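You operate a simulated robot arm through the tools that you are given. There is no shell and no other tool.

Carry out the task below with a simulated robot arm. There is one attempt and no reset: what you move stays moved.

Task
Tip the drained oil into the oil pan and cover it with absorbent.
Fine: empty the jug and stand it back, then add two scoops from the pail and lay the scoop back. Spill no more than a spoonful; tip over and drop nothing; leave the bottles. Set down upright: jug, scoop.

Only the result counts: the job must be done as asked and must still hold three seconds after the hand-in. Knocking over, shifting, dropping, spilling or breaking anything else fails it. Lids that push on must go on centred and level and be pressed home; caps that screw on are set level and turned clockwise until they are tight.

Robot
A 6-joint arm with a two-finger gripper, fixed in place. Base frame: the origin is at the foot of the arm, x ahead of it, y to its left, z up; the work surface is at about z = 0.84. Lengths are in m, angles in degrees, forces in N, time in s.
It reaches about 1.298 m from its shoulder. Its first joint turns from -149.0 to 149.0 degrees. Payload 1.57 kg.
Tool frame: the origin (TCP) lies between the finger pads and is the grasp point; the fingertips stand 0.021 m ahead of it; z points along the fingers, y is the line along which they close. Largest opening 0.07 m; the body of the gripper starts 0.05 m behind the TCP.
Orientation is told as [roll, pitch, yaw] about the base's x, y, z axes, in that order, counted from this pose: with the fingers straight down and closing along the base's y, the tool's x points along the base's -x, its y along +y and its z along -z.

Tools
- The arm moves only by the tool nudge_tool. Its arguments are lists of equal length, an entry for each row: "delta_pos": the shift along the tool's x, y, z in mm, a list of three; "turn": the turn, a rotation vector about the tool's x, y, z in degrees, a list of three; "fingers": the opening, from 0 (shut) to 1 (fully open). In form: {"delta_pos": [[dx, dy, dz], ...], "turn": [[ax, ay, az], ...], "fingers": [fingers, ...]}. A call has 1 to 20 rows; each row shifts and turns the commanded pose from where the row before left it, along the tool's axes as they then stand. Each row takes 0.2 s and may step no farther than 0.05 m and 8.6 degrees from the row before; otherwise, or with a gripper value out of range, the whole call is refused. A pose out of reach is approached as far as the arm can. The call stops where the force on the tool passes 40 N (or 10 N more than at its start, if that is more) or the arm is blocked; 0.2 s more then pass. Each finger halts on what it meets, pressing with about 23 N; the grip force reading is that of the motor and also rises with nothing between the fingers. The clock runs only during rows and for 0.2 s after the last one: add rows that do not move to give the fingers time. The reply holds the time, the measured pose of the TCP, the force on the tool along the base axes, the opening and the grip force, in the units named above and with some noise, with the torque about the TCP (base axes, N m) and any sound that the robot's microphone picked up.
- Cameras (640 x 400 px; columns grow to the right, rows downward): "scene" is fixed at [0.3985, 0.4992, 1.5891]; the picture's right is [0.42, -0.91, 0.00], its down [-0.85, -0.39, -0.36] and it looks along [0.33, 0.15, -0.93] (base axes); focal length 347 px, centre (320, 200). "wrist" rides on the gripper at [0.079, 0.004, -0.081] in the tool frame; the picture's right is [-0.05, 1.00, 0.00], its down [-0.67, -0.04, -0.74] and it looks along [-0.74, -0.04, 0.67] (tool axes); focal length 256 px, centre (320, 200).
- get_image(camera): a new picture of that camera. No time passes.
- slide_trunk(by): slides the trunk up (or, below 0, down) by that many m; the arm rides with it, the base frame stays. It gives what a move gives, with no picture.
- probe_pixels(camera, pixels): for up to 12 pixels [column, row] of the newest picture of that camera ("zoom" is the newest enlarged one), the place [x, y, z] in the base frame of the surface seen there, good to about 0.002 m. No time passes.
- zoom(camera, box): a new picture of the part [left, top, right, bottom] of that camera's present view, enlarged. No time passes.
- close_job(): hands the job in; it is judged then, once.

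Leave the gripper open and the arm clear of the work at the hand-in unless told otherwise.

The tools are called after "Request:" as a command line: name --argument value ..., lists and objects as JSON in quotes. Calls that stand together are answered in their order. nudge_tool: Moves the arm, as the interface text tells. Its arguments: {"type":"object","properties":{"delta_pos":{"type":"array","items":{"type":"array","items":{"type":"number"}}},"turn":{"type":"array","items":{"type":"array","items":{"type":"number"}}},"fingers":{"type":"array","items":{"type":"number"}}},"required":["delta_pos","turn","fingers"]} The other tools are called the same way: slide_trunk (by) slides the trunk up or down; get_image (camera) takes a picture; probe_pixels (camera, pixels) gives the place of the surface under pixels of a picture; zoom (camera, box) takes an enlarged picture of a part of a camera's view; close_job () hands the job in.

At the start:

```text
time: 0.0
tcp_pos: [0.3977, 0.4465, 1.1598]
tcp_rot: [-0.1, 0.0, -0.1]
wrist_force: [0.1, 0.8, -0.3]
torque: [0.01, -0.01, -0.04]
width: 0.07
grip_force: 0.0
trunk travel left (down, up): [-0.841, 0.129]
```

scene: 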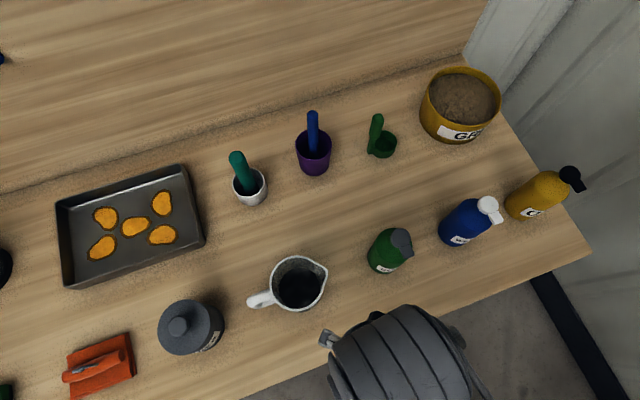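
wrist: 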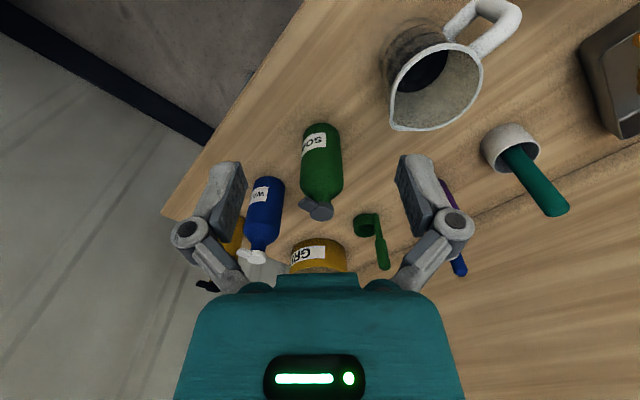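

I see the jug at about (298,285), a tray at (130,225), the pail at (460,105), a small green scoop at (380,140), and bottles. I'll zoom in on each to identify them before moving.

Request:
zoom --camera "scene" --box '[340, 50, 520, 170]'

Request:
zoom --camera "scene" --box '[40, 150, 220, 300]'

Request:
zoom --camera "scene" --box '[140, 230, 350, 370]'

Request:
zoom --camera "scene" --box '[210, 90, 420, 220]'

```text
3.33 times, centred on (430, 110) of scene
```

zoom: 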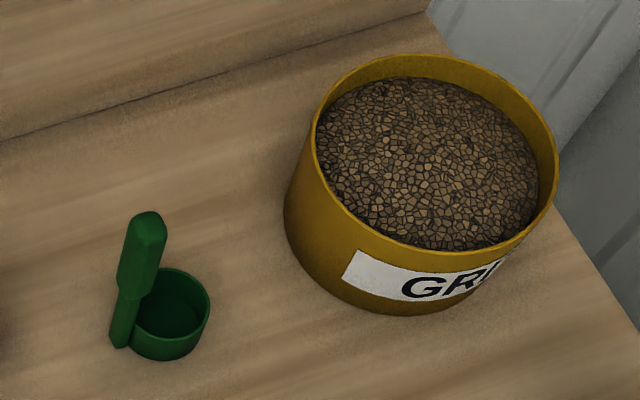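

```text
2.67 times, centred on (130, 225) of scene
```

zoom: 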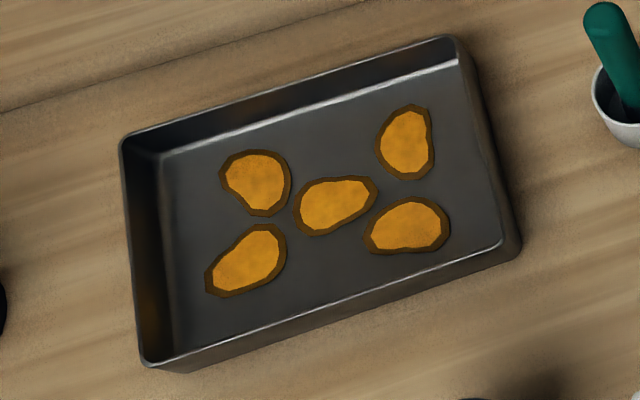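

```text
2.86 times, centred on (245, 300) of scene
```

zoom: 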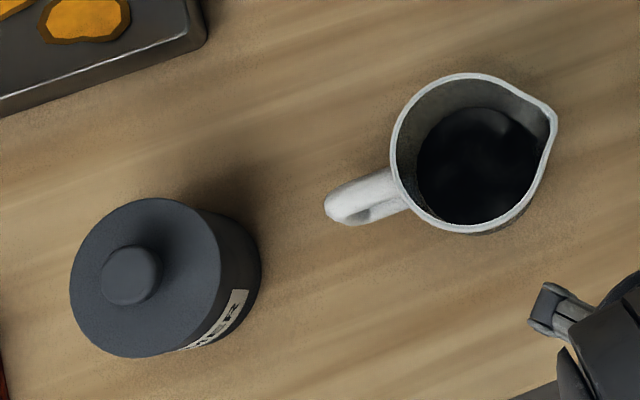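

```text
3.05 times, centred on (315, 155) of scene
```

zoom: 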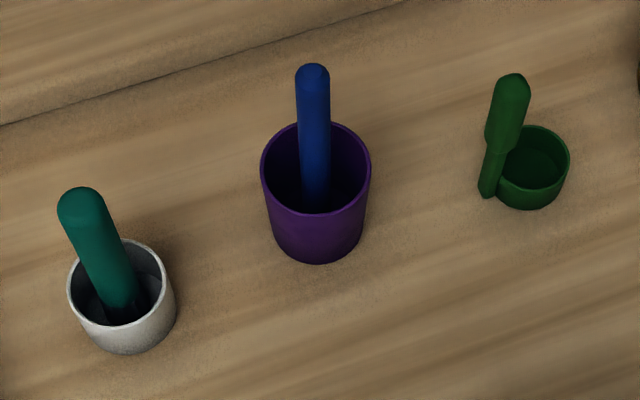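

The scoop is a green cup with an upright handle at (377,135). I'll probe places of the key objects.

Request:
probe_pixels --camera "scene" --pixels '[[58, 205], [184, 168], [204, 240], [70, 286], [130, 250], [90, 220], [298, 292], [248, 302], [325, 268], [290, 259], [280, 306], [300, 310]]'

Request:
probe_pixels --camera "scene" --pixels '[[378, 117], [370, 152], [385, 146], [396, 143], [375, 138], [460, 95], [430, 95], [498, 100], [465, 68], [455, 118], [440, 140], [392, 158]]'

Request:
probe_pixels --camera "scene" --pixels '[[312, 115], [312, 170], [238, 157], [250, 200], [178, 325], [400, 240], [490, 205], [572, 175], [300, 100], [200, 290], [520, 250], [100, 370]]'

```text
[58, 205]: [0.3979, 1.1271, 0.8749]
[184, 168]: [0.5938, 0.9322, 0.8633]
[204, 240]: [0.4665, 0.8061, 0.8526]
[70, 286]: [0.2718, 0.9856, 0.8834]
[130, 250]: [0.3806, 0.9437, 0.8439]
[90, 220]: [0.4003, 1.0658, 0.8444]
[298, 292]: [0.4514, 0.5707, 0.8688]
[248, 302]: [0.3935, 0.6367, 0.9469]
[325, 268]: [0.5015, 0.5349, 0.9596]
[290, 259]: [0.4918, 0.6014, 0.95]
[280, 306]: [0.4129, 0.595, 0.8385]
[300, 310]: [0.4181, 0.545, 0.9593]
```

```text
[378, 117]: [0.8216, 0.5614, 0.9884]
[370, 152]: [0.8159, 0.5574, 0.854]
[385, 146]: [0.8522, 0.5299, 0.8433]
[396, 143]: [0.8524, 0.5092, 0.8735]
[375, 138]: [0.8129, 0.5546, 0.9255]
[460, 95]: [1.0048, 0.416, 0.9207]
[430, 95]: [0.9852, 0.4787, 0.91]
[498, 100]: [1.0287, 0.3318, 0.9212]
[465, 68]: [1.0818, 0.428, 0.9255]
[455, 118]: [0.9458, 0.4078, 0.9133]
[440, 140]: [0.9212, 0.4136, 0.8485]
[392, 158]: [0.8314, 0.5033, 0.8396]
```

```text
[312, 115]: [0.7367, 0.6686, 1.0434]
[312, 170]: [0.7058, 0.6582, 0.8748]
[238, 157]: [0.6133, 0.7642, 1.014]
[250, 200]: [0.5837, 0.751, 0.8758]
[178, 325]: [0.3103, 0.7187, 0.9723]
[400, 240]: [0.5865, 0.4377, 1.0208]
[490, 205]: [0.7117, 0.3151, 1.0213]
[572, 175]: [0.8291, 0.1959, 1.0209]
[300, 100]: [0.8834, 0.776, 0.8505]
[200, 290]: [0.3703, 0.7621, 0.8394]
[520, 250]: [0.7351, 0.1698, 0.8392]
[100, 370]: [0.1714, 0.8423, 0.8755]
```

The tray (z≈0.844 floor, corners around (0.27..0.59, 0.8..1.13)) looks like the oil pan, but there are things cut off at the picture's left edge. I'll move left at the present height (1.16, above everything) to look around with the wrist camera.

Request:
nudge_tool --delta_pos '[[0, 50, 0], [0, 50, 0], [0, 50, 0], [0, 50, 0], [0, 50, 0], [0, 50, 0], [0, 50, 0]]' --turn '[[0, 0, 0], [0, 0, 0], [0, 0, 0], [0, 0, 0], [0, 0, 0], [0, 0, 0], [0, 0, 0]]' --fingers '[1, 1, 1, 1, 1, 1, 1]'

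Request:
get_image --camera "wrist"

Request:
get_image --camera "scene"

```text
time: 1.6
tcp_pos: [0.3959, 0.7989, 1.16]
tcp_rot: [0.1, 0.0, 0.1]
wrist_force: [0.0, 1.0, 0.1]
torque: [0.0, -0.01, 0.03]
width: 0.0702
grip_force: 0.1
trunk travel left (down, up): [-0.841, 0.129]
```

```text
taken
```

wrist: 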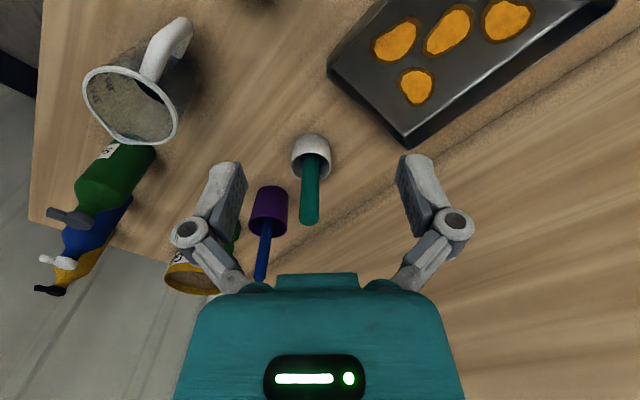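

```text
taken
```

scene: 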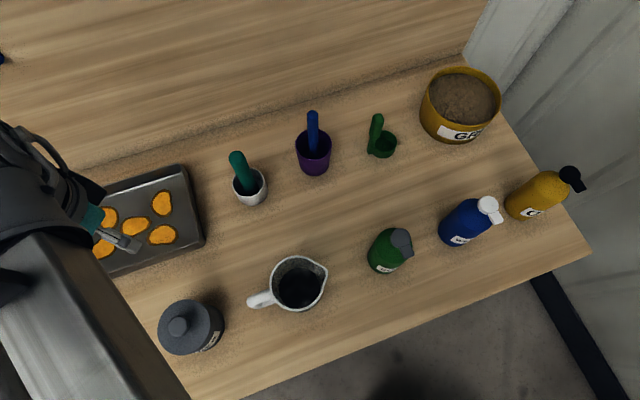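

Now I turn the tool about the vertical so the wrist camera looks to the left (+y) and see what is beyond the tray.

Request:
nudge_tool --delta_pos '[[0, 0, 0], [0, 0, 0], [0, 0, 0], [0, 0, 0], [0, 0, 0], [0, 0, 0], [0, 0, 0]]' --turn '[[0, 0, -8.5], [0, 0, -8.5], [0, 0, -8.5], [0, 0, -8.5], [0, 0, -8.5], [0, 0, -8.5], [0, 0, -8.5]]' --fingers '[1, 1, 1, 1, 1, 1, 1]'

Request:
get_image --camera "wrist"

```text
time: 3.2
tcp_pos: [0.3983, 0.7962, 1.1596]
tcp_rot: [0.1, 0.0, 59.6]
wrist_force: [0.9, -0.8, -0.7]
torque: [-0.03, -0.03, 0.02]
width: 0.0702
grip_force: 0.1
trunk travel left (down, up): [-0.841, 0.129]
```

```text
taken
```

wrist: 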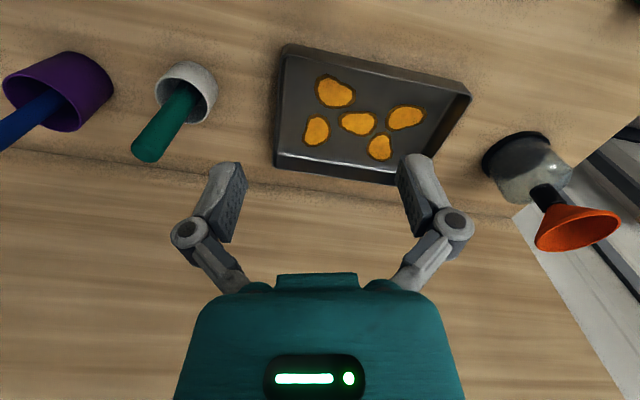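

There's something grey with a dark rim at (525,165) and an orange funnel-like thing at (575,225). I'll zoom in and probe, then turn further.

Request:
zoom --camera "wrist" --box '[440, 80, 640, 280]'

Request:
probe_pixels --camera "wrist" --pixels '[[525, 165], [500, 150], [550, 175], [545, 195], [575, 225], [610, 225], [560, 245], [625, 150], [600, 10], [290, 50], [470, 95], [278, 160]]'

Request:
nudge_tool --delta_pos '[[0, 0, 0], [0, 0, 0], [0, 0, 0], [0, 0, 0]]' --turn '[[0, 0, -8.5], [0, 0, -8.5], [0, 0, -8.5], [0, 0, -8.5]]' --fingers '[1, 1, 1, 1]'

Request:
get_image --camera "wrist"

```text
2.00 times, centred on (540, 180) of wrist
```

zoom: 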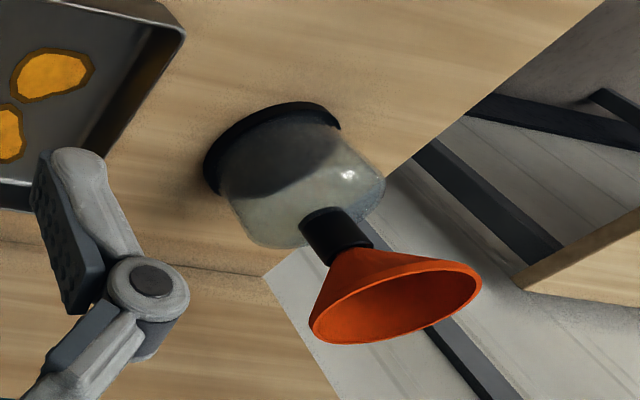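

```text
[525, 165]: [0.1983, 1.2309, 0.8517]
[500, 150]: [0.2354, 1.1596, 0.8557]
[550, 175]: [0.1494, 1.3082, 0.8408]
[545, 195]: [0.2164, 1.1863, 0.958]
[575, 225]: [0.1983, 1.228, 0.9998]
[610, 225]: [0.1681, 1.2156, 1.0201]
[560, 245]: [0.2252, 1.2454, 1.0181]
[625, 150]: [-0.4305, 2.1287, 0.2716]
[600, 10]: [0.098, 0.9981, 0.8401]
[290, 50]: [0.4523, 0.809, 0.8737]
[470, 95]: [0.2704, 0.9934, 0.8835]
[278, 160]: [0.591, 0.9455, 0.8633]
```

```text
time: 4.2
tcp_pos: [0.3979, 0.7967, 1.1608]
tcp_rot: [0.0, 0.0, 93.7]
wrist_force: [-0.4, 0.2, 0.2]
torque: [0.0, -0.05, -0.02]
width: 0.0701
grip_force: 0.0
trunk travel left (down, up): [-0.841, 0.129]
```

```text
taken
```

wrist: 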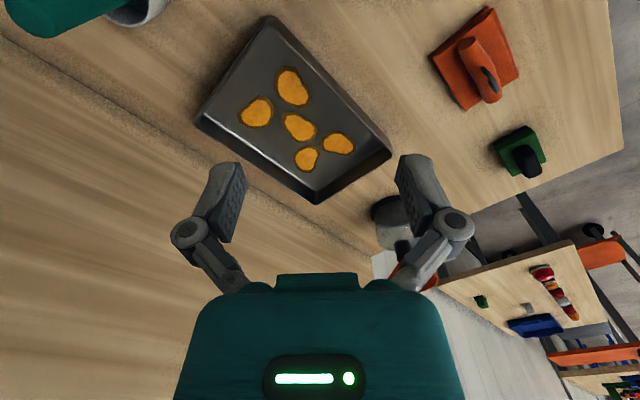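

The tray is the only pan-like vessel nearby. I'll zoom into it to see what the orange patches are and check their heights and the rim.

Request:
zoom --camera "wrist" --box '[180, 10, 400, 210]'

Request:
probe_pixels --camera "wrist" --pixels '[[292, 88], [270, 80], [298, 127], [315, 115], [257, 112], [308, 160], [338, 143], [240, 130], [350, 170], [268, 22], [200, 122], [318, 198]]'

Request:
zoom --camera "wrist" --box '[360, 0, 640, 180]'

```text
2.00 times, centred on (290, 110) of wrist
```

zoom: 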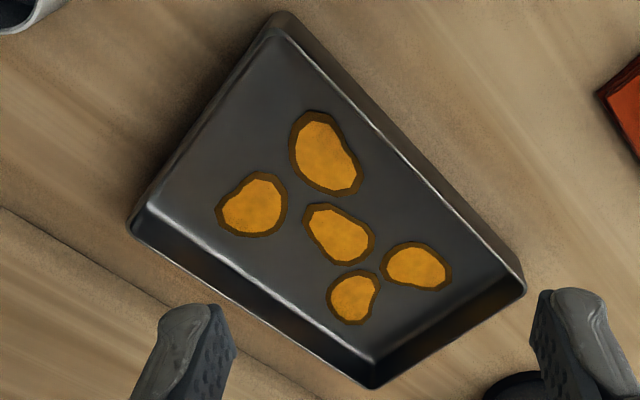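

```text
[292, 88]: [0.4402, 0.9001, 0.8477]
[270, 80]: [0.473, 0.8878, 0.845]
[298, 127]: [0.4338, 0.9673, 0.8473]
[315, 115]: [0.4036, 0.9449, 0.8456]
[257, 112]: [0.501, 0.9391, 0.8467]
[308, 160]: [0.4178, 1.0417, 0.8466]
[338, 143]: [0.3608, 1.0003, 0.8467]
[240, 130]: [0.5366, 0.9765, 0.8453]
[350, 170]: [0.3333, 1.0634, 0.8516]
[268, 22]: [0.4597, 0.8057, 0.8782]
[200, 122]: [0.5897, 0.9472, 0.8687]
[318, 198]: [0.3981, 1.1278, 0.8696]
```

```text
2.22 times, centred on (500, 90) of wrist
```

zoom: 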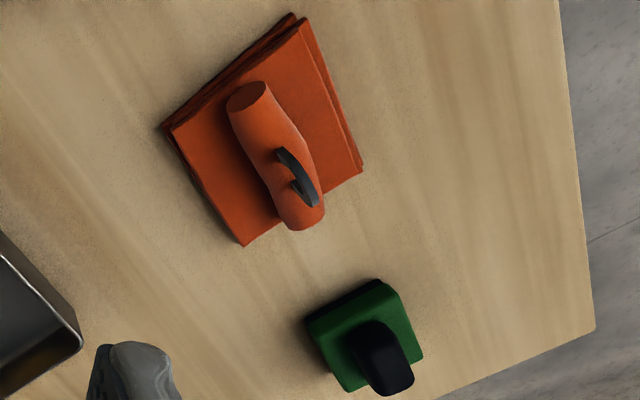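

The patches are flat stains (~2 mm) in the pan, so this tray is the oil pan. Next I go back to look at the jug handle side-on with the wrist camera: travel at height 1.16 to about (0.30, 0.42), then turn to yaw ≈45.

Request:
nudge_tool --delta_pos '[[46.2, 15.5, 0], [46.2, 15.5, 0], [46.2, 15.5, 0], [46.2, 15.5, 0], [46.2, 15.5, 0], [46.2, 15.5, 0], [46.2, 15.5, 0], [46.2, 15.5, 0], [0, 0, 0], [0, 0, 0], [0, 0, 0], [0, 0, 0], [0, 0, 0], [0, 0, 0]]' --turn '[[0, 0, 0], [0, 0, 0], [0, 0, 0], [0, 0, 0], [0, 0, 0], [0, 0, 0], [0, 0, 0], [0, 0, 0], [0, 0, 8.2], [0, 0, 8.2], [0, 0, 8.2], [0, 0, 8.2], [0, 0, 8.2], [0, 0, 8.2]]' --fingers '[1, 1, 1, 1, 1, 1, 1, 1, 1, 1, 1, 1, 1, 1]'

Request:
get_image --camera "wrist"

```text
time: 7.2
tcp_pos: [0.2961, 0.4203, 1.1608]
tcp_rot: [-0.1, 0.1, 44.2]
wrist_force: [0.5, 0.9, -0.1]
torque: [0.01, -0.02, 0.0]
width: 0.0701
grip_force: 0.1
trunk travel left (down, up): [-0.841, 0.129]
```

```text
taken
```

wrist: 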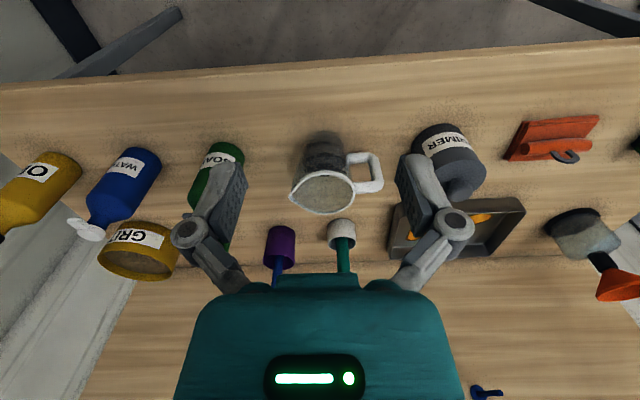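

Labels read OIL, WATER, SOAP, PRIMER and GRIT (the pail). I zoom in on the jug and its handle around (340,175).

Request:
zoom --camera "wrist" --box '[280, 120, 400, 220]'

Request:
zoom --camera "wrist" --box '[90, 200, 190, 290]'

```text
4.00 times, centred on (340, 170) of wrist
```

zoom: 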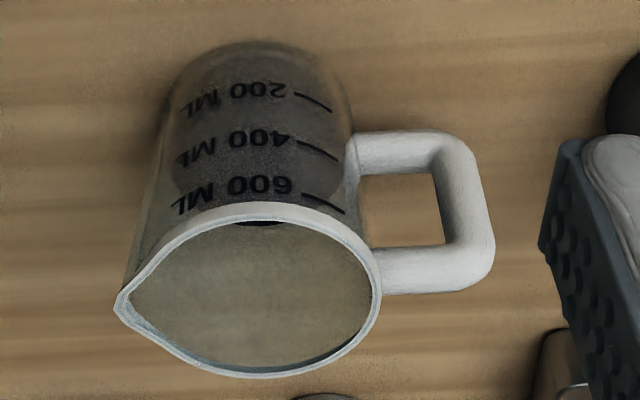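

```text
4.44 times, centred on (140, 245) of wrist
```

zoom: 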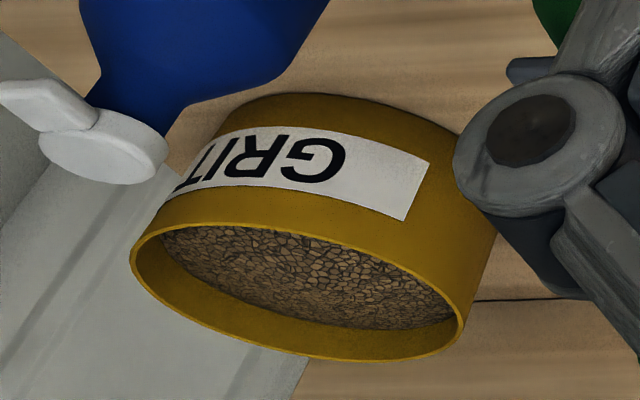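

The handle is a square loop with a vertical bar and two horizontal bars. I re-zoom on it and probe points along the handle, rim and spout.

Request:
zoom --camera "wrist" --box '[280, 120, 400, 220]'

Request:
probe_pixels --camera "zoom" --pixels '[[360, 140], [390, 152], [430, 150], [465, 170], [460, 220], [480, 255], [440, 270], [400, 270], [380, 275], [124, 300], [250, 372], [260, 210]]'

Request:
probe_pixels --camera "zoom" --pixels '[[445, 215], [475, 215], [492, 230], [450, 160], [455, 190], [360, 160], [440, 180], [375, 240], [375, 285], [260, 60], [340, 110], [180, 180]]'

```text
4.00 times, centred on (340, 170) of wrist
```

zoom: 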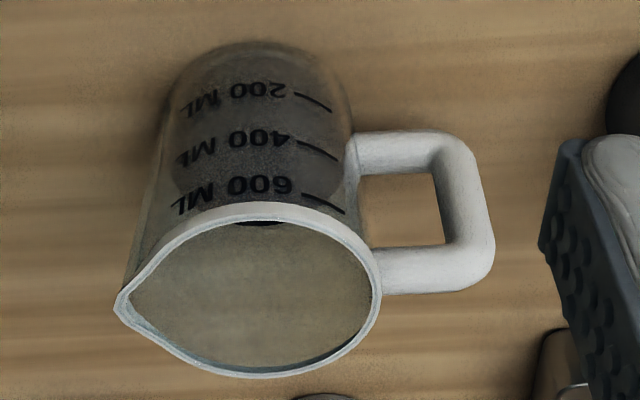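

```text
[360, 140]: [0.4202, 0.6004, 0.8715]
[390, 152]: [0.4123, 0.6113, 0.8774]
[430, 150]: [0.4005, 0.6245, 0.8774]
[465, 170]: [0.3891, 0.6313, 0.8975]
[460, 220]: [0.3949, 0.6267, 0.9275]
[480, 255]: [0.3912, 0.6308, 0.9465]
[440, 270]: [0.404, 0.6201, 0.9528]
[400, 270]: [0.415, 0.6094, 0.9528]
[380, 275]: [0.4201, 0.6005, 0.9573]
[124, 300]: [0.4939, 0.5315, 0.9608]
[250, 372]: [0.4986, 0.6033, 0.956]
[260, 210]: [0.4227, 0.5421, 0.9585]
```

```text
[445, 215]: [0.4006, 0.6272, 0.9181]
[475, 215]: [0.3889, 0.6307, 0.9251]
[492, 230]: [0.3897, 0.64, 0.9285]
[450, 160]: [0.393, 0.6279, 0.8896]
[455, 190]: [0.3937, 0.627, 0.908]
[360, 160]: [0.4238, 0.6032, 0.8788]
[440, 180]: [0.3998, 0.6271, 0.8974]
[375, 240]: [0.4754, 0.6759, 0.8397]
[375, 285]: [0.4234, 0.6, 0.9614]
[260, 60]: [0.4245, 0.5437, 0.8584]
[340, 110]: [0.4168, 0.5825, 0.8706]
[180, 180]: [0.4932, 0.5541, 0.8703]
```

The vertical handle bar spans z≈0.88–0.945 at about (0.394,0.63), with a free window between it and the jug body. My plan is to grip that bar with the tool pointing along (0.70,0.71), camera up, and then pour by rolling about the tool axis. I first turn the tool in free space to test the wrist range.

Request:
nudge_tool --delta_pos '[[0, 0, 0], [0, 0, 0], [0, 0, 0], [0, 0, 0], [0, 0, 0], [0, 0, 0], [0, 0, 0], [0, 0, 0], [0, 0, 0], [0, 0, 0], [0, 0, 0], [0, 0, 0], [0, 0, 0], [0, 0, 0], [0, 0, 0], [0, 0, 0], [0, 0, 0], [0, 0, 0], [0, 0, 0], [0, 0, 0]]' --turn '[[0, 0, 8.5], [0, 0, 8.5], [0, 0, 8.5], [0, 0, 8.5], [0, 0, 8.5], [0, 0, 8.5], [0, 0, 8.5], [0, 0, 8.5], [0, 0, 8.5], [0, 0, 8.5], [0, 0, 8.5], [0, 0, 8.5], [0, 0, 8.5], [0, 0, 8.5], [0, 0, 8.5], [0, 0, 8.5], [0, 0, 8.5], [0, 0, 8.5], [0, 0, 8.5], [0, 0, 8.5]]' --fingers '[1, 1, 1, 1, 1, 1, 1, 1, 1, 1, 1, 1, 1, 1, 1, 1, 1, 1, 1, 1]'

```text
time: 11.4
tcp_pos: [0.3692, 0.3673, 1.1599]
tcp_rot: [-0.9, 0.1, -123.8]
wrist_force: [0.1, -0.1, 0.2]
torque: [0.01, -0.03, 0.01]
width: 0.0702
grip_force: 0.0
out of reach, approached as far as the arm can: row 19, 20
trunk travel left (down, up): [-0.841, 0.129]
```

The wrist stops near yaw −124, so the camera-up roll isn't available. I'll use the opposite roll (yaw ≈ 45) tilted ~45° down instead. I turn back by 170° now.

Request:
nudge_tool --delta_pos '[[0, 0, 0], [0, 0, 0], [0, 0, 0], [0, 0, 0], [0, 0, 0], [0, 0, 0], [0, 0, 0], [0, 0, 0], [0, 0, 0], [0, 0, 0], [0, 0, 0], [0, 0, 0], [0, 0, 0], [0, 0, 0], [0, 0, 0], [0, 0, 0], [0, 0, 0], [0, 0, 0], [0, 0, 0], [0, 0, 0]]' --turn '[[0, 0, -8.5], [0, 0, -8.5], [0, 0, -8.5], [0, 0, -8.5], [0, 0, -8.5], [0, 0, -8.5], [0, 0, -8.5], [0, 0, -8.5], [0, 0, -8.5], [0, 0, -8.5], [0, 0, -8.5], [0, 0, -8.5], [0, 0, -8.5], [0, 0, -8.5], [0, 0, -8.5], [0, 0, -8.5], [0, 0, -8.5], [0, 0, -8.5], [0, 0, -8.5], [0, 0, -8.5]]' --fingers '[0.5, 0.5, 0.5, 0.5, 0.5, 0.5, 0.5, 0.5, 0.5, 0.5, 0.5, 0.5, 0.5, 0.5, 0.5, 0.5, 0.5, 0.5, 0.5, 0.5]'

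Request:
zoom --camera "scene" --box '[235, 250, 335, 320]'

```text
time: 15.6
tcp_pos: [0.3699, 0.369, 1.1607]
tcp_rot: [0.0, 0.0, 44.5]
wrist_force: [-0.7, 0.4, -0.6]
torque: [-0.02, 0.0, 0.02]
width: 0.0352
grip_force: 0.1
trunk travel left (down, up): [-0.841, 0.129]
```

```text
5.71 times, centred on (285, 285) of scene
```

zoom: 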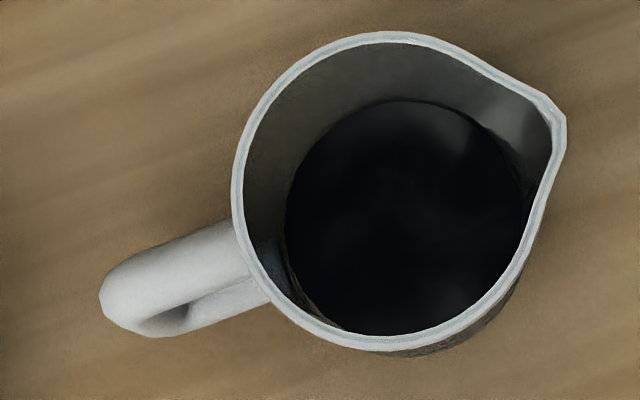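

I'm back at yaw 44.5. Probing the handle's top surface, rim and oil surface from above.

Request:
probe_pixels --camera "zoom" --pixels '[[103, 300], [115, 285], [140, 275], [180, 260], [220, 243], [170, 245], [190, 290], [150, 310], [240, 200], [400, 38], [563, 120], [380, 345]]'

Request:
probe_pixels --camera "zoom" --pixels '[[400, 200], [320, 220], [480, 220], [400, 300], [125, 258], [155, 245], [210, 222], [130, 325], [115, 320], [200, 275], [160, 325], [155, 335]]'

```text
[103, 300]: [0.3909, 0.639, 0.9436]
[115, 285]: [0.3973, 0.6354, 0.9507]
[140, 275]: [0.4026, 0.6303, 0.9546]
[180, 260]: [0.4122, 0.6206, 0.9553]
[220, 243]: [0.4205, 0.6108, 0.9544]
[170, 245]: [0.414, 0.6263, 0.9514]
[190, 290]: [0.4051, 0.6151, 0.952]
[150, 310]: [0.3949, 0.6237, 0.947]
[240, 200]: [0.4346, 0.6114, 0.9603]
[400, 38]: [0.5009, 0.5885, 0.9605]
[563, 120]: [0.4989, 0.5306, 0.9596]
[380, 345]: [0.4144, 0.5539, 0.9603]
```

```text
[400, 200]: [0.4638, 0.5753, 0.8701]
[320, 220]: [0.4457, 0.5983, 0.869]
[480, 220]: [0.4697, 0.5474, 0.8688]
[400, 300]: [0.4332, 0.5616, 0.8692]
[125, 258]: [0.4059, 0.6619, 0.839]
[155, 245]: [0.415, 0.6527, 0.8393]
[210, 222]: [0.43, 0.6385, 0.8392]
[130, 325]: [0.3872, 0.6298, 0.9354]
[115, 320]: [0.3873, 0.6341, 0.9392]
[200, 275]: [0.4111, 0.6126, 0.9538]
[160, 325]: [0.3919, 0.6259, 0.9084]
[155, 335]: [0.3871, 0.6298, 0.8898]
```

The oil surface is at z≈0.869 (about 3 cm deep). The bar centre is near (0.398, 0.635). The knuckles of the gripper might come near the jug wall, so I look at the gripper's own shape with the fingers at half opening.

Request:
get_image --camera "wrist"

```text
taken
```

wrist: 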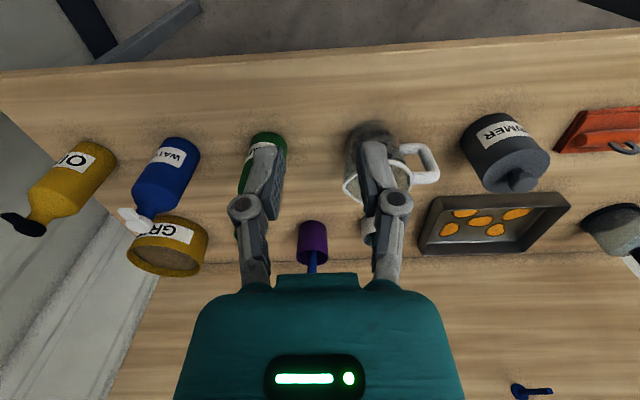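

Request:
zoom --camera "wrist" --box '[220, 130, 420, 290]'

Request:
probe_pixels --camera "wrist" --pixels '[[262, 148], [276, 150], [250, 185], [270, 185], [244, 204], [230, 210], [238, 225], [266, 230], [245, 270], [268, 275], [278, 160], [262, 220]]'

```text
2.50 times, centred on (320, 210) of wrist
```

zoom: 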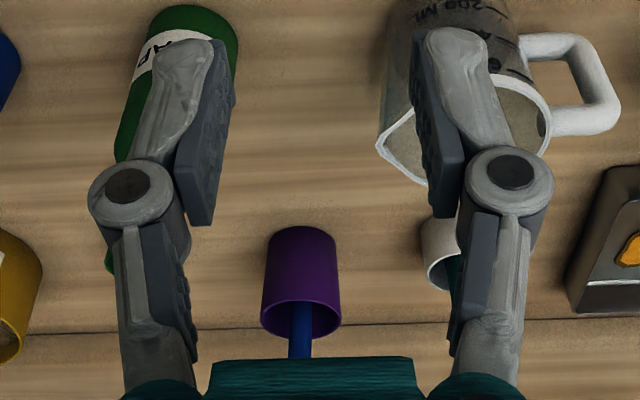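

```text
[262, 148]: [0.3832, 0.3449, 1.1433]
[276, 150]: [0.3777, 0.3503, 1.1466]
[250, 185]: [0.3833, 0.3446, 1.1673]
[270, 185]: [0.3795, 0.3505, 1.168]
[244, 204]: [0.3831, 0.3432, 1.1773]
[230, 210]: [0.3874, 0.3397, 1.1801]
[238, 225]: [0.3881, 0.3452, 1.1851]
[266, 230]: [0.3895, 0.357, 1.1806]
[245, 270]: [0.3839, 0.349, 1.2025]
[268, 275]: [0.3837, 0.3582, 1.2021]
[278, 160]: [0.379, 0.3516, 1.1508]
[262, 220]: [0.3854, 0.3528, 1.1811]
```

The knuckles reach only ±35 mm, so the gripper fits. I tilt the tool 45° (pointing outward and down) and rehearse the pour in free air over the pan, without the jug, to check the reach.

Request:
nudge_tool --delta_pos '[[0, 0, 0], [0, 0, 0], [0, 0, 0], [0, 0, 0], [0, 0, 0], [0, 0, 0]]' --turn '[[0, -7.5, 0], [0, -7.5, 0], [0, -7.5, 0], [0, -7.5, 0], [0, -7.5, 0], [0, -7.5, 0]]' --fingers '[0.5, 0.5, 0.5, 0.5, 0.5, 0.5]'

Request:
get_image --camera "scene"

```text
time: 17.0
tcp_pos: [0.4541, 0.4693, 1.2145]
tcp_rot: [0.1, -45.0, 44.3]
wrist_force: [-0.5, 0.0, 0.8]
torque: [0.01, -0.02, 0.0]
width: 0.035
grip_force: 0.1
out of reach, approached as far as the arm can: row 1, 2, 3, 4, 5, 6
trunk travel left (down, up): [-0.841, 0.129]
```

```text
taken
```

scene: 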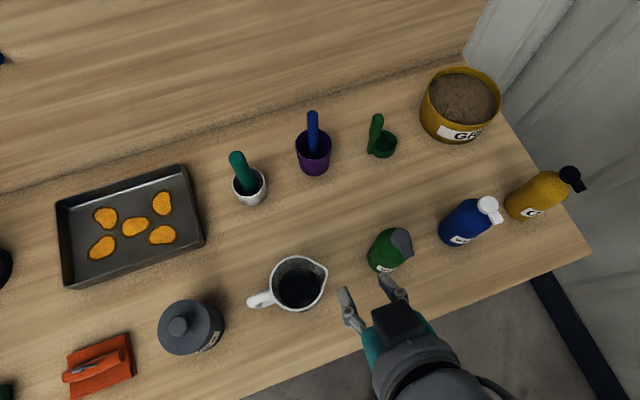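

The arm was too folded there and drifted outward to (0.454,0.469,1.21), which is still free. I now travel over the pan to the rehearsal start (0.307,1.091,1.16).

Request:
nudge_tool --delta_pos '[[-13.9, 39.1, 19.4], [-13.9, 39.1, 19.4], [-13.9, 39.1, 19.4], [-13.9, 39.1, 19.4], [-13.9, 39.1, 19.4], [-13.9, 39.1, 19.4], [-13.9, 39.1, 19.4], [-13.9, 39.1, 19.4], [-13.9, 39.1, 19.4], [-13.9, 39.1, 19.4], [-13.9, 39.1, 19.4], [-13.9, 39.1, 19.4], [-13.9, 39.1, 19.4], [-13.9, 39.1, 19.4]]' --turn '[[0, 0, 0], [0, 0, 0], [0, 0, 0], [0, 0, 0], [0, 0, 0], [0, 0, 0], [0, 0, 0], [0, 0, 0], [0, 0, 0], [0, 0, 0], [0, 0, 0], [0, 0, 0], [0, 0, 0], [0, 0, 0]]' --fingers '[0.5, 0.5, 0.5, 0.5, 0.5, 0.5, 0.5, 0.5, 0.5, 0.5, 0.5, 0.5, 0.5, 0.5]'

```text
time: 20.0
tcp_pos: [0.3082, 1.0914, 1.2135]
tcp_rot: [-0.1, -44.9, 44.3]
wrist_force: [-0.4, 0.3, 0.2]
torque: [0.03, 0.02, 0.0]
width: 0.0349
grip_force: 0.1
out of reach, approached as far as the arm can: row 1, 3, 4, 5, 6, 7, 8, 9, 10, 11, 12, 13, 14
trunk travel left (down, up): [-0.841, 0.129]
```

The height stuck at z≈1.2135 in this orientation while x and y followed, so it's a limit of the arm at this trunk height. Lowering the trunk should shift that range. I take a look at the arm's posture first.

Request:
get_image --camera "scene"

Request:
get_image --camera "wrist"

```text
taken
```

scene: 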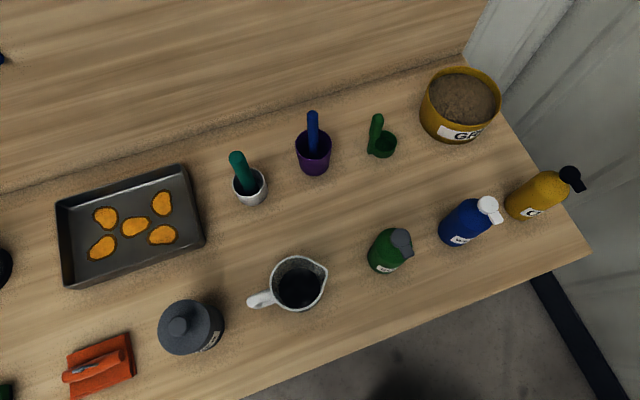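

```text
taken
```

wrist: 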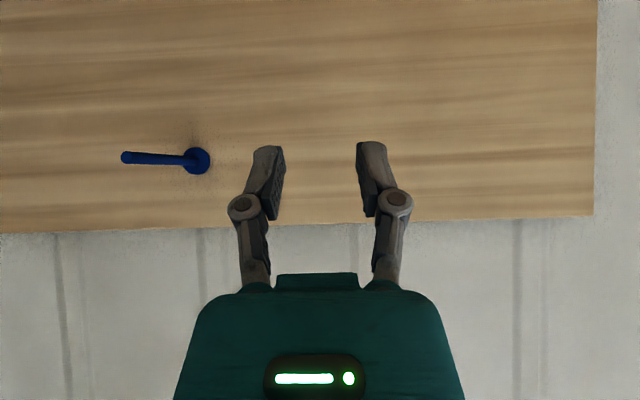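

The pan area is clear in the picture. I test a small straight-down move of 40 mm here to understand the limit.

Request:
nudge_tool --delta_pos '[[14.1, 0, 14.1], [14.1, 0, 14.1]]' --turn '[[0, 0, 0], [0, 0, 0]]' --fingers '[0.5, 0.5]'

```text
time: 20.6
tcp_pos: [0.3078, 1.091, 1.2134]
tcp_rot: [0.1, -45.0, 44.3]
wrist_force: [-0.2, -0.1, 1.2]
torque: [-0.04, -0.03, 0.0]
width: 0.0351
grip_force: 0.0
out of reach, approached as far as the arm can: row 1, 2
trunk travel left (down, up): [-0.841, 0.129]
```

It can't go lower from here. I slide the trunk down 50 mm (everything beneath is far below) and see if the TCP follows.

Request:
slide_trunk --by -0.05

Request:
nudge_tool --delta_pos '[[14.1, 0, 14.1]]' --turn '[[0, 0, 0]]' --fingers '[0.5]'

```text
time: 21.5
tcp_pos: [0.3084, 1.0906, 1.1635]
tcp_rot: [0.1, -45.0, 44.3]
wrist_force: [-1.1, -0.3, 0.0]
torque: [-0.01, 0.01, 0.0]
width: 0.035
grip_force: 0.0
trunk travel left (down, up): [-0.791, 0.179]
```

```text
time: 21.9
tcp_pos: [0.3076, 1.0909, 1.1644]
tcp_rot: [-0.1, -45.1, 44.2]
wrist_force: [-0.1, -0.2, -0.3]
torque: [-0.01, -0.02, 0.01]
width: 0.0351
grip_force: 0.0
out of reach, approached as far as the arm can: row 1
trunk travel left (down, up): [-0.791, 0.179]
```

The limit moves with the trunk, and the numbers fit a wrist pivot 0.185 m behind the TCP that keeps a fixed height. I test whether the arm can move up on its own here.

Request:
nudge_tool --delta_pos '[[-14.1, 0, -14.1], [-14.1, 0, -14.1]]' --turn '[[0, 0, 0], [0, 0, 0]]' --fingers '[0.5, 0.5]'

```text
time: 22.5
tcp_pos: [0.3083, 1.0892, 1.1638]
tcp_rot: [0.0, -45.0, 44.4]
wrist_force: [0.2, 0.7, -0.4]
torque: [0.0, -0.02, 0.0]
width: 0.0351
grip_force: 0.2
out of reach, approached as far as the arm can: row 1, 2
trunk travel left (down, up): [-0.791, 0.179]
```

The arm can't change height by itself: it's a horizontal-linkage arm whose height comes from the trunk. I must know where its links are before lowering it, so I bring it back into the scene camera's view at about (0.42,0.47) and look.

Request:
nudge_tool --delta_pos '[[17.8, -37.3, -17.8], [17.8, -37.3, -17.8], [17.8, -37.3, -17.8], [17.8, -37.3, -17.8], [17.8, -37.3, -17.8], [17.8, -37.3, -17.8], [17.8, -37.3, -17.8], [17.8, -37.3, -17.8], [17.8, -37.3, -17.8], [17.8, -37.3, -17.8], [17.8, -37.3, -17.8], [17.8, -37.3, -17.8]]' --turn '[[0, 0, 0], [0, 0, 0], [0, 0, 0], [0, 0, 0], [0, 0, 0], [0, 0, 0], [0, 0, 0], [0, 0, 0], [0, 0, 0], [0, 0, 0], [0, 0, 0], [0, 0, 0]]' --fingers '[0.5, 0.5, 0.5, 0.5, 0.5, 0.5, 0.5, 0.5, 0.5, 0.5, 0.5, 0.5]'

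Request:
get_image --camera "scene"

Request:
get_image --camera "wrist"

```text
time: 25.1
tcp_pos: [0.4045, 0.5571, 1.164]
tcp_rot: [0.0, -44.9, 44.3]
wrist_force: [-0.6, -0.2, 0.2]
torque: [0.04, 0.03, 0.0]
width: 0.0348
grip_force: 0.0
trunk travel left (down, up): [-0.791, 0.179]
```

```text
taken
```

scene: 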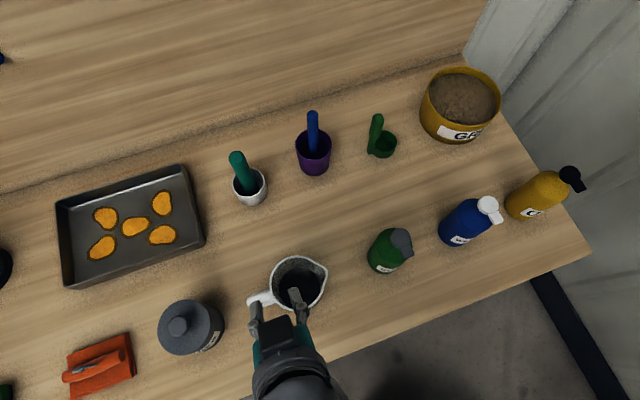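

```text
taken
```

wrist: 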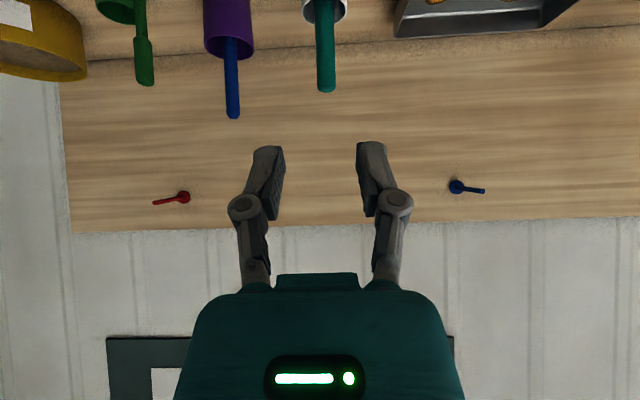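

Now I probe points on the arm's visible body to learn its height.

Request:
zoom --camera "scene" --box '[220, 270, 380, 400]'

Request:
probe_pixels --camera "scene" --pixels '[[290, 395], [270, 395], [320, 395], [290, 380], [285, 365], [265, 385], [285, 345], [288, 330], [258, 310], [295, 300], [262, 360], [310, 380]]'

```text
3.08 times, centred on (300, 335) of scene
```

zoom: 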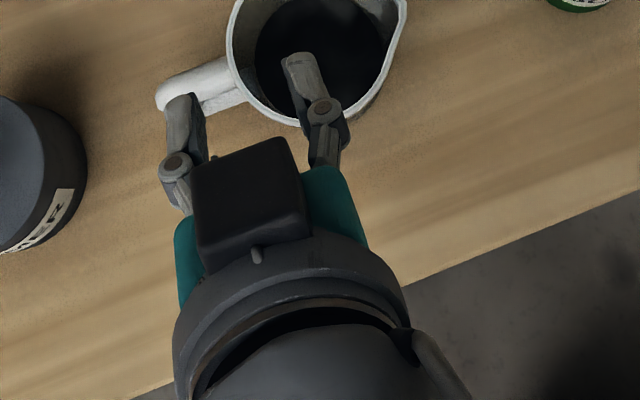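

```text
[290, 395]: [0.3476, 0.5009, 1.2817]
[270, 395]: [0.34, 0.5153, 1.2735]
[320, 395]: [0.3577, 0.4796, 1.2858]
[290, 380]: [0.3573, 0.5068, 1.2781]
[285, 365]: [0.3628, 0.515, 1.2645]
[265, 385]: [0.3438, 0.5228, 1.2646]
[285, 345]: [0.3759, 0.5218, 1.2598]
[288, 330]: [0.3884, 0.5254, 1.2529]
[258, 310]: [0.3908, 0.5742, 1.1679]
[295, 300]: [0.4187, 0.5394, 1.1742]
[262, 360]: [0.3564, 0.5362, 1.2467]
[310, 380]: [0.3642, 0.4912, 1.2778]
```

I'll move outward ~0.3 m at this height (all objects are below 1.05) so the links behind the wrist come into the scene camera's view.

Request:
nudge_tool --delta_pos '[[-31, 0, 31], [-31, 0, 31], [-31, 0, 31], [-31, 0, 31], [-31, 0, 31], [-31, 0, 31], [-31, 0, 31]]' --turn '[[0, 0, 0], [0, 0, 0], [0, 0, 0], [0, 0, 0], [0, 0, 0], [0, 0, 0], [0, 0, 0]]' --fingers '[0.5, 0.5, 0.5, 0.5, 0.5, 0.5, 0.5]'

Request:
get_image --camera "scene"

```text
time: 26.7
tcp_pos: [0.6243, 0.7733, 1.1639]
tcp_rot: [0.0, -45.0, 44.3]
wrist_force: [0.5, 0.8, -0.2]
torque: [0.0, -0.01, 0.0]
width: 0.0347
grip_force: 0.0
trunk travel left (down, up): [-0.791, 0.179]
```

```text
taken
```

scene: 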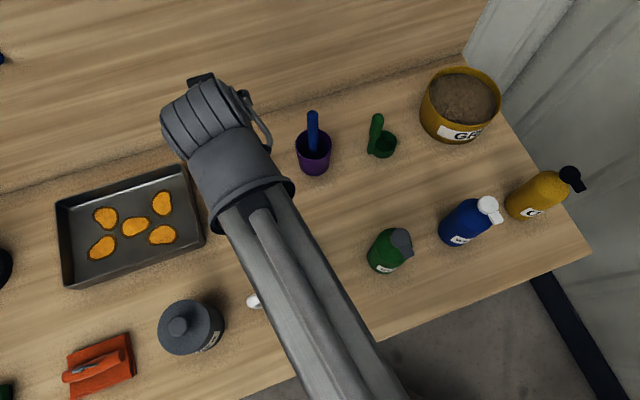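

Request:
probe_pixels --camera "scene" --pixels '[[200, 105], [225, 150], [260, 200], [280, 250], [310, 300], [340, 350], [360, 390], [245, 245], [290, 190], [300, 230], [395, 395], [265, 320]]'

```text
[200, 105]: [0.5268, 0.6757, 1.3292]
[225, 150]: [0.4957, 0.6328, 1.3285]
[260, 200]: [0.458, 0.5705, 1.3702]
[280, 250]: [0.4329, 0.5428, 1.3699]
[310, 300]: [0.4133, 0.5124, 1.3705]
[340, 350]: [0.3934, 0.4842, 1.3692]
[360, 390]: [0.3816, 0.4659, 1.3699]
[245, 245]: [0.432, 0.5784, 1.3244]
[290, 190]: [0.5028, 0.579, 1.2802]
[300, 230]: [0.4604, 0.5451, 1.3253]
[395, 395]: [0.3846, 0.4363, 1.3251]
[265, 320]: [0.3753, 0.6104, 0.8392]
```

The beam is horizontal and radial with its top at z≈1.37 (75 mm over the wrist pivot), so it clears everything at the heights I need. I now go to the pre-grasp spot for the jug, 0.10 m short of the handle bar: (0.3265,0.565).

Request:
nudge_tool --delta_pos '[[31.7, 7.35, -31.7], [31.7, 7.35, -31.7], [31.7, 7.35, -31.7], [31.7, 7.35, -31.7], [31.7, 7.35, -31.7], [31.7, 7.35, -31.7], [31.7, 7.35, -31.7], [31.7, 7.35, -31.7], [0, 0, 0]]' --turn '[[0, 0, 0], [0, 0, 0], [0, 0, 0], [0, 0, 0], [0, 0, 0], [0, 0, 0], [0, 0, 0], [0, 0, 0], [0, 0, 0]]' --fingers '[0.5, 0.5, 0.5, 0.5, 0.5, 0.5, 0.5, 0.5, 0.5]'

Request:
slide_trunk --by -0.14

Request:
get_image --camera "wrist"

Request:
get_image --camera "scene"

```text
time: 28.7
tcp_pos: [0.3254, 0.564, 1.165]
tcp_rot: [0.0, -44.9, 44.2]
wrist_force: [-0.8, 0.6, 0.5]
torque: [-0.02, -0.01, -0.03]
width: 0.0352
grip_force: 0.1
trunk travel left (down, up): [-0.791, 0.179]
```

```text
time: 30.4
tcp_pos: [0.3256, 0.5643, 1.0237]
tcp_rot: [0.0, -45.1, 44.3]
wrist_force: [-0.9, 0.1, 0.6]
torque: [-0.01, 0.02, 0.02]
width: 0.0349
grip_force: 0.0
trunk travel left (down, up): [-0.651, 0.319]
```

```text
taken
```

wrist: 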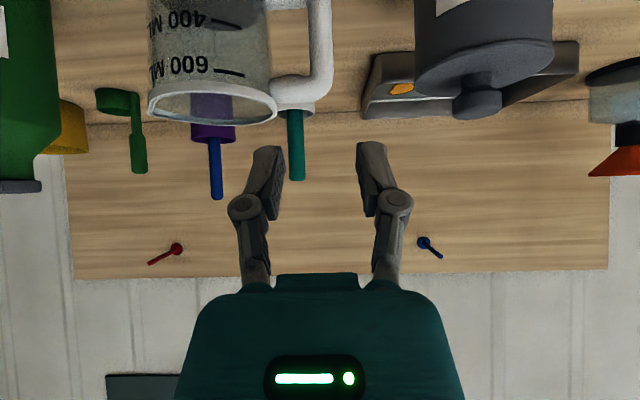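

```text
taken
```

scene: 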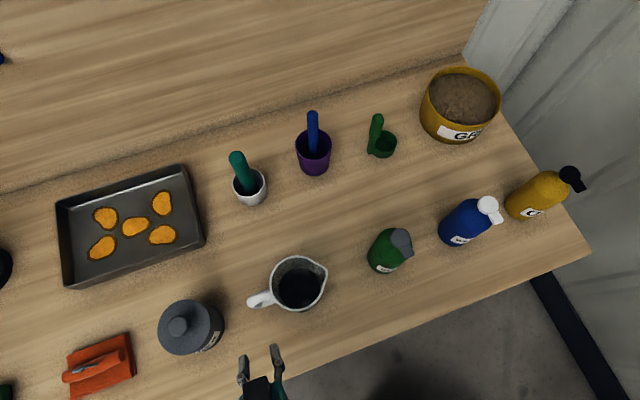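

The handle bar (column ≈320) lies between the fingers (265 and 375). I lower the trunk further, to TCP z≈0.910.

Request:
slide_trunk --by -0.1135

Request:
get_image --camera "wrist"

Request:
zoom --camera "scene" --box '[200, 250, 340, 400]'

```text
time: 31.8
tcp_pos: [0.3256, 0.5629, 0.9099]
tcp_rot: [0.0, -45.0, 44.2]
wrist_force: [0.2, -0.1, -0.1]
torque: [-0.03, -0.02, -0.01]
width: 0.0351
grip_force: 0.1
trunk travel left (down, up): [-0.538, 0.432]
```

```text
taken
```

wrist: 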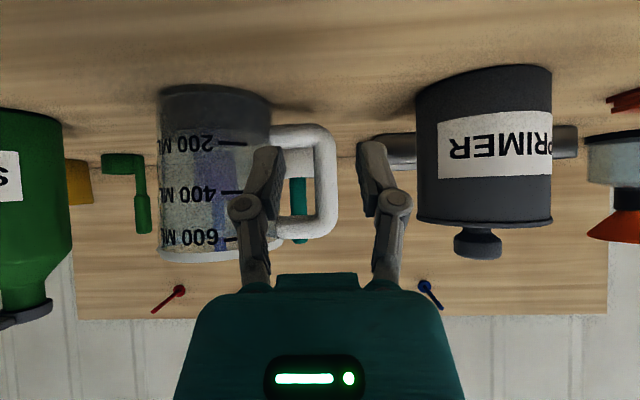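

```text
2.67 times, centred on (270, 325) of scene
```

zoom: 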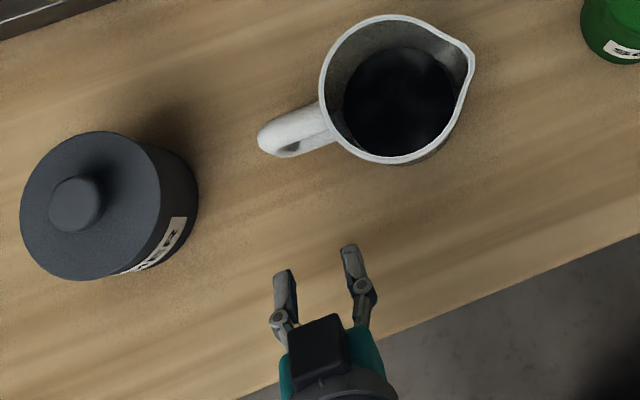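

A clean side view of the handle. I zoom in and probe the bar and window edges for final alignment.

Request:
zoom --camera "wrist" --box '[230, 110, 390, 260]'

Request:
probe_pixels --camera "wrist" --pixels '[[316, 170], [325, 170], [334, 170], [325, 150], [325, 200], [325, 220], [300, 143], [300, 225], [300, 232], [300, 135], [313, 190], [337, 190]]'

```text
2.67 times, centred on (310, 185) of wrist
```

zoom: 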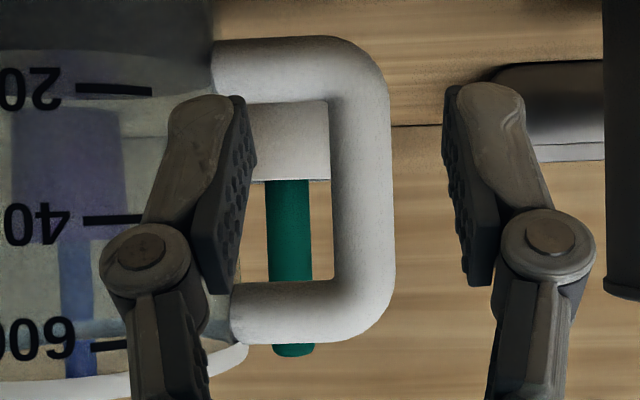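

```text
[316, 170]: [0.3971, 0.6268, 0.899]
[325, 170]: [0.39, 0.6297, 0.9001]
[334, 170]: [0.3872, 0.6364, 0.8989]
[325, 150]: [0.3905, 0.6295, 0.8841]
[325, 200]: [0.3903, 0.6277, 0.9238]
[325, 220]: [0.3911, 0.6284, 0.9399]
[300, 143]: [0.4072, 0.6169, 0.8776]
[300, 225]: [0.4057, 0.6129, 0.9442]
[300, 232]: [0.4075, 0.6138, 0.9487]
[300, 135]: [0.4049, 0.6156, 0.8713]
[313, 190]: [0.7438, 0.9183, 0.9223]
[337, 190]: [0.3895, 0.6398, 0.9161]
```

Bar centre is 3 mm to the tool's +y and 0.1015 m ahead; the window centre is z≈0.9095, matching the TCP. I advance 60 mm horizontally first and check.

Request:
nudge_tool --delta_pos '[[-10.6, 0.75, 10.6], [-10.6, 0.75, 10.6], [-10.6, 0.75, 10.6], [-10.6, 0.75, 10.6], [0, 0, 0]]' --turn '[[0, 0, 0], [0, 0, 0], [0, 0, 0], [0, 0, 0], [0, 0, 0]]' --fingers '[0.5, 0.5, 0.5, 0.5, 0.5]'

Request:
get_image --camera "wrist"

Request:
zoom --camera "scene" --box '[220, 250, 340, 350]'

```text
time: 33.0
tcp_pos: [0.3661, 0.6077, 0.9106]
tcp_rot: [0.0, -44.9, 44.3]
wrist_force: [-0.9, 0.3, -0.4]
torque: [0.02, 0.01, 0.02]
width: 0.0348
grip_force: 0.1
trunk travel left (down, up): [-0.538, 0.432]
```

```text
taken
```

wrist: 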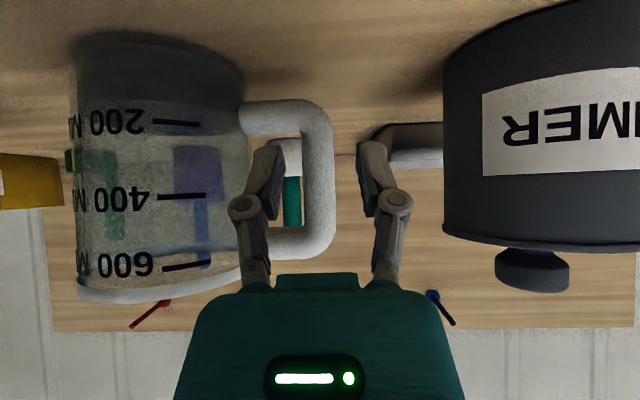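

```text
4.00 times, centred on (280, 300) of scene
```

zoom: 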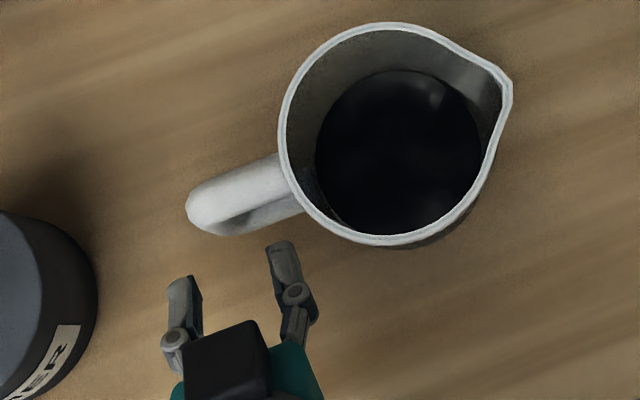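

Both fingers are lined up on each side of the bar. I advance the remaining 41 mm gently.

Request:
nudge_tool --delta_pos '[[-7.25, 0, 7.25], [-7.25, 0, 7.25], [-7.25, 0, 7.25], [-7.25, 0, 7.25], [0, 0, 0]]' --turn '[[0, 0, 0], [0, 0, 0], [0, 0, 0], [0, 0, 0], [0, 0, 0]]' --fingers '[0.5, 0.5, 0.5, 0.5, 0.5]'

Request:
get_image --camera "wrist"

Request:
zoom --camera "scene" --box '[220, 250, 340, 350]'

```text
time: 34.2
tcp_pos: [0.3964, 0.6362, 0.9118]
tcp_rot: [0.0, -44.9, 44.3]
wrist_force: [0.5, -0.4, -0.9]
torque: [0.0, -0.03, 0.02]
width: 0.0351
grip_force: 0.1
trunk travel left (down, up): [-0.538, 0.432]
```

```text
taken
```

wrist: 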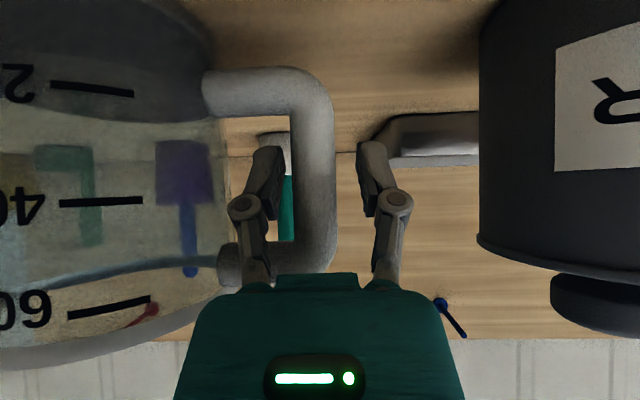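

```text
4.00 times, centred on (280, 300) of scene
```

zoom: 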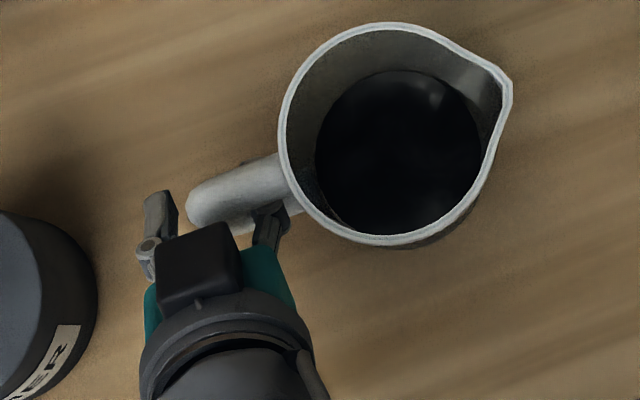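

The bar spans columns 292–336 while the finger faces are at about 283 and 362, so the tool sits ~3–4 mm too far to +y. I probe to confirm before closing.

Request:
probe_pixels --camera "wrist" --pixels '[[296, 185], [305, 185], [314, 185], [325, 185], [333, 185], [282, 170], [281, 180], [362, 170], [363, 180], [314, 160], [314, 210], [333, 160]]'

```text
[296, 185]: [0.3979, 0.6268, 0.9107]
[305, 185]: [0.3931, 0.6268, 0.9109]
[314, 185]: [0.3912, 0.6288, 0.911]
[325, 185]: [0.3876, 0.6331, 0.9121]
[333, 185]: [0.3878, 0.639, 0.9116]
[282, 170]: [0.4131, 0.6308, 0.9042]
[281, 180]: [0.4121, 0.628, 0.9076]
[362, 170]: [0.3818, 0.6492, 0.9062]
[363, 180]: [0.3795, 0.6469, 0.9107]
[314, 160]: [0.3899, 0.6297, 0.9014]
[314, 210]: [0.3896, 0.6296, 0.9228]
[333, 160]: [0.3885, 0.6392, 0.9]
```

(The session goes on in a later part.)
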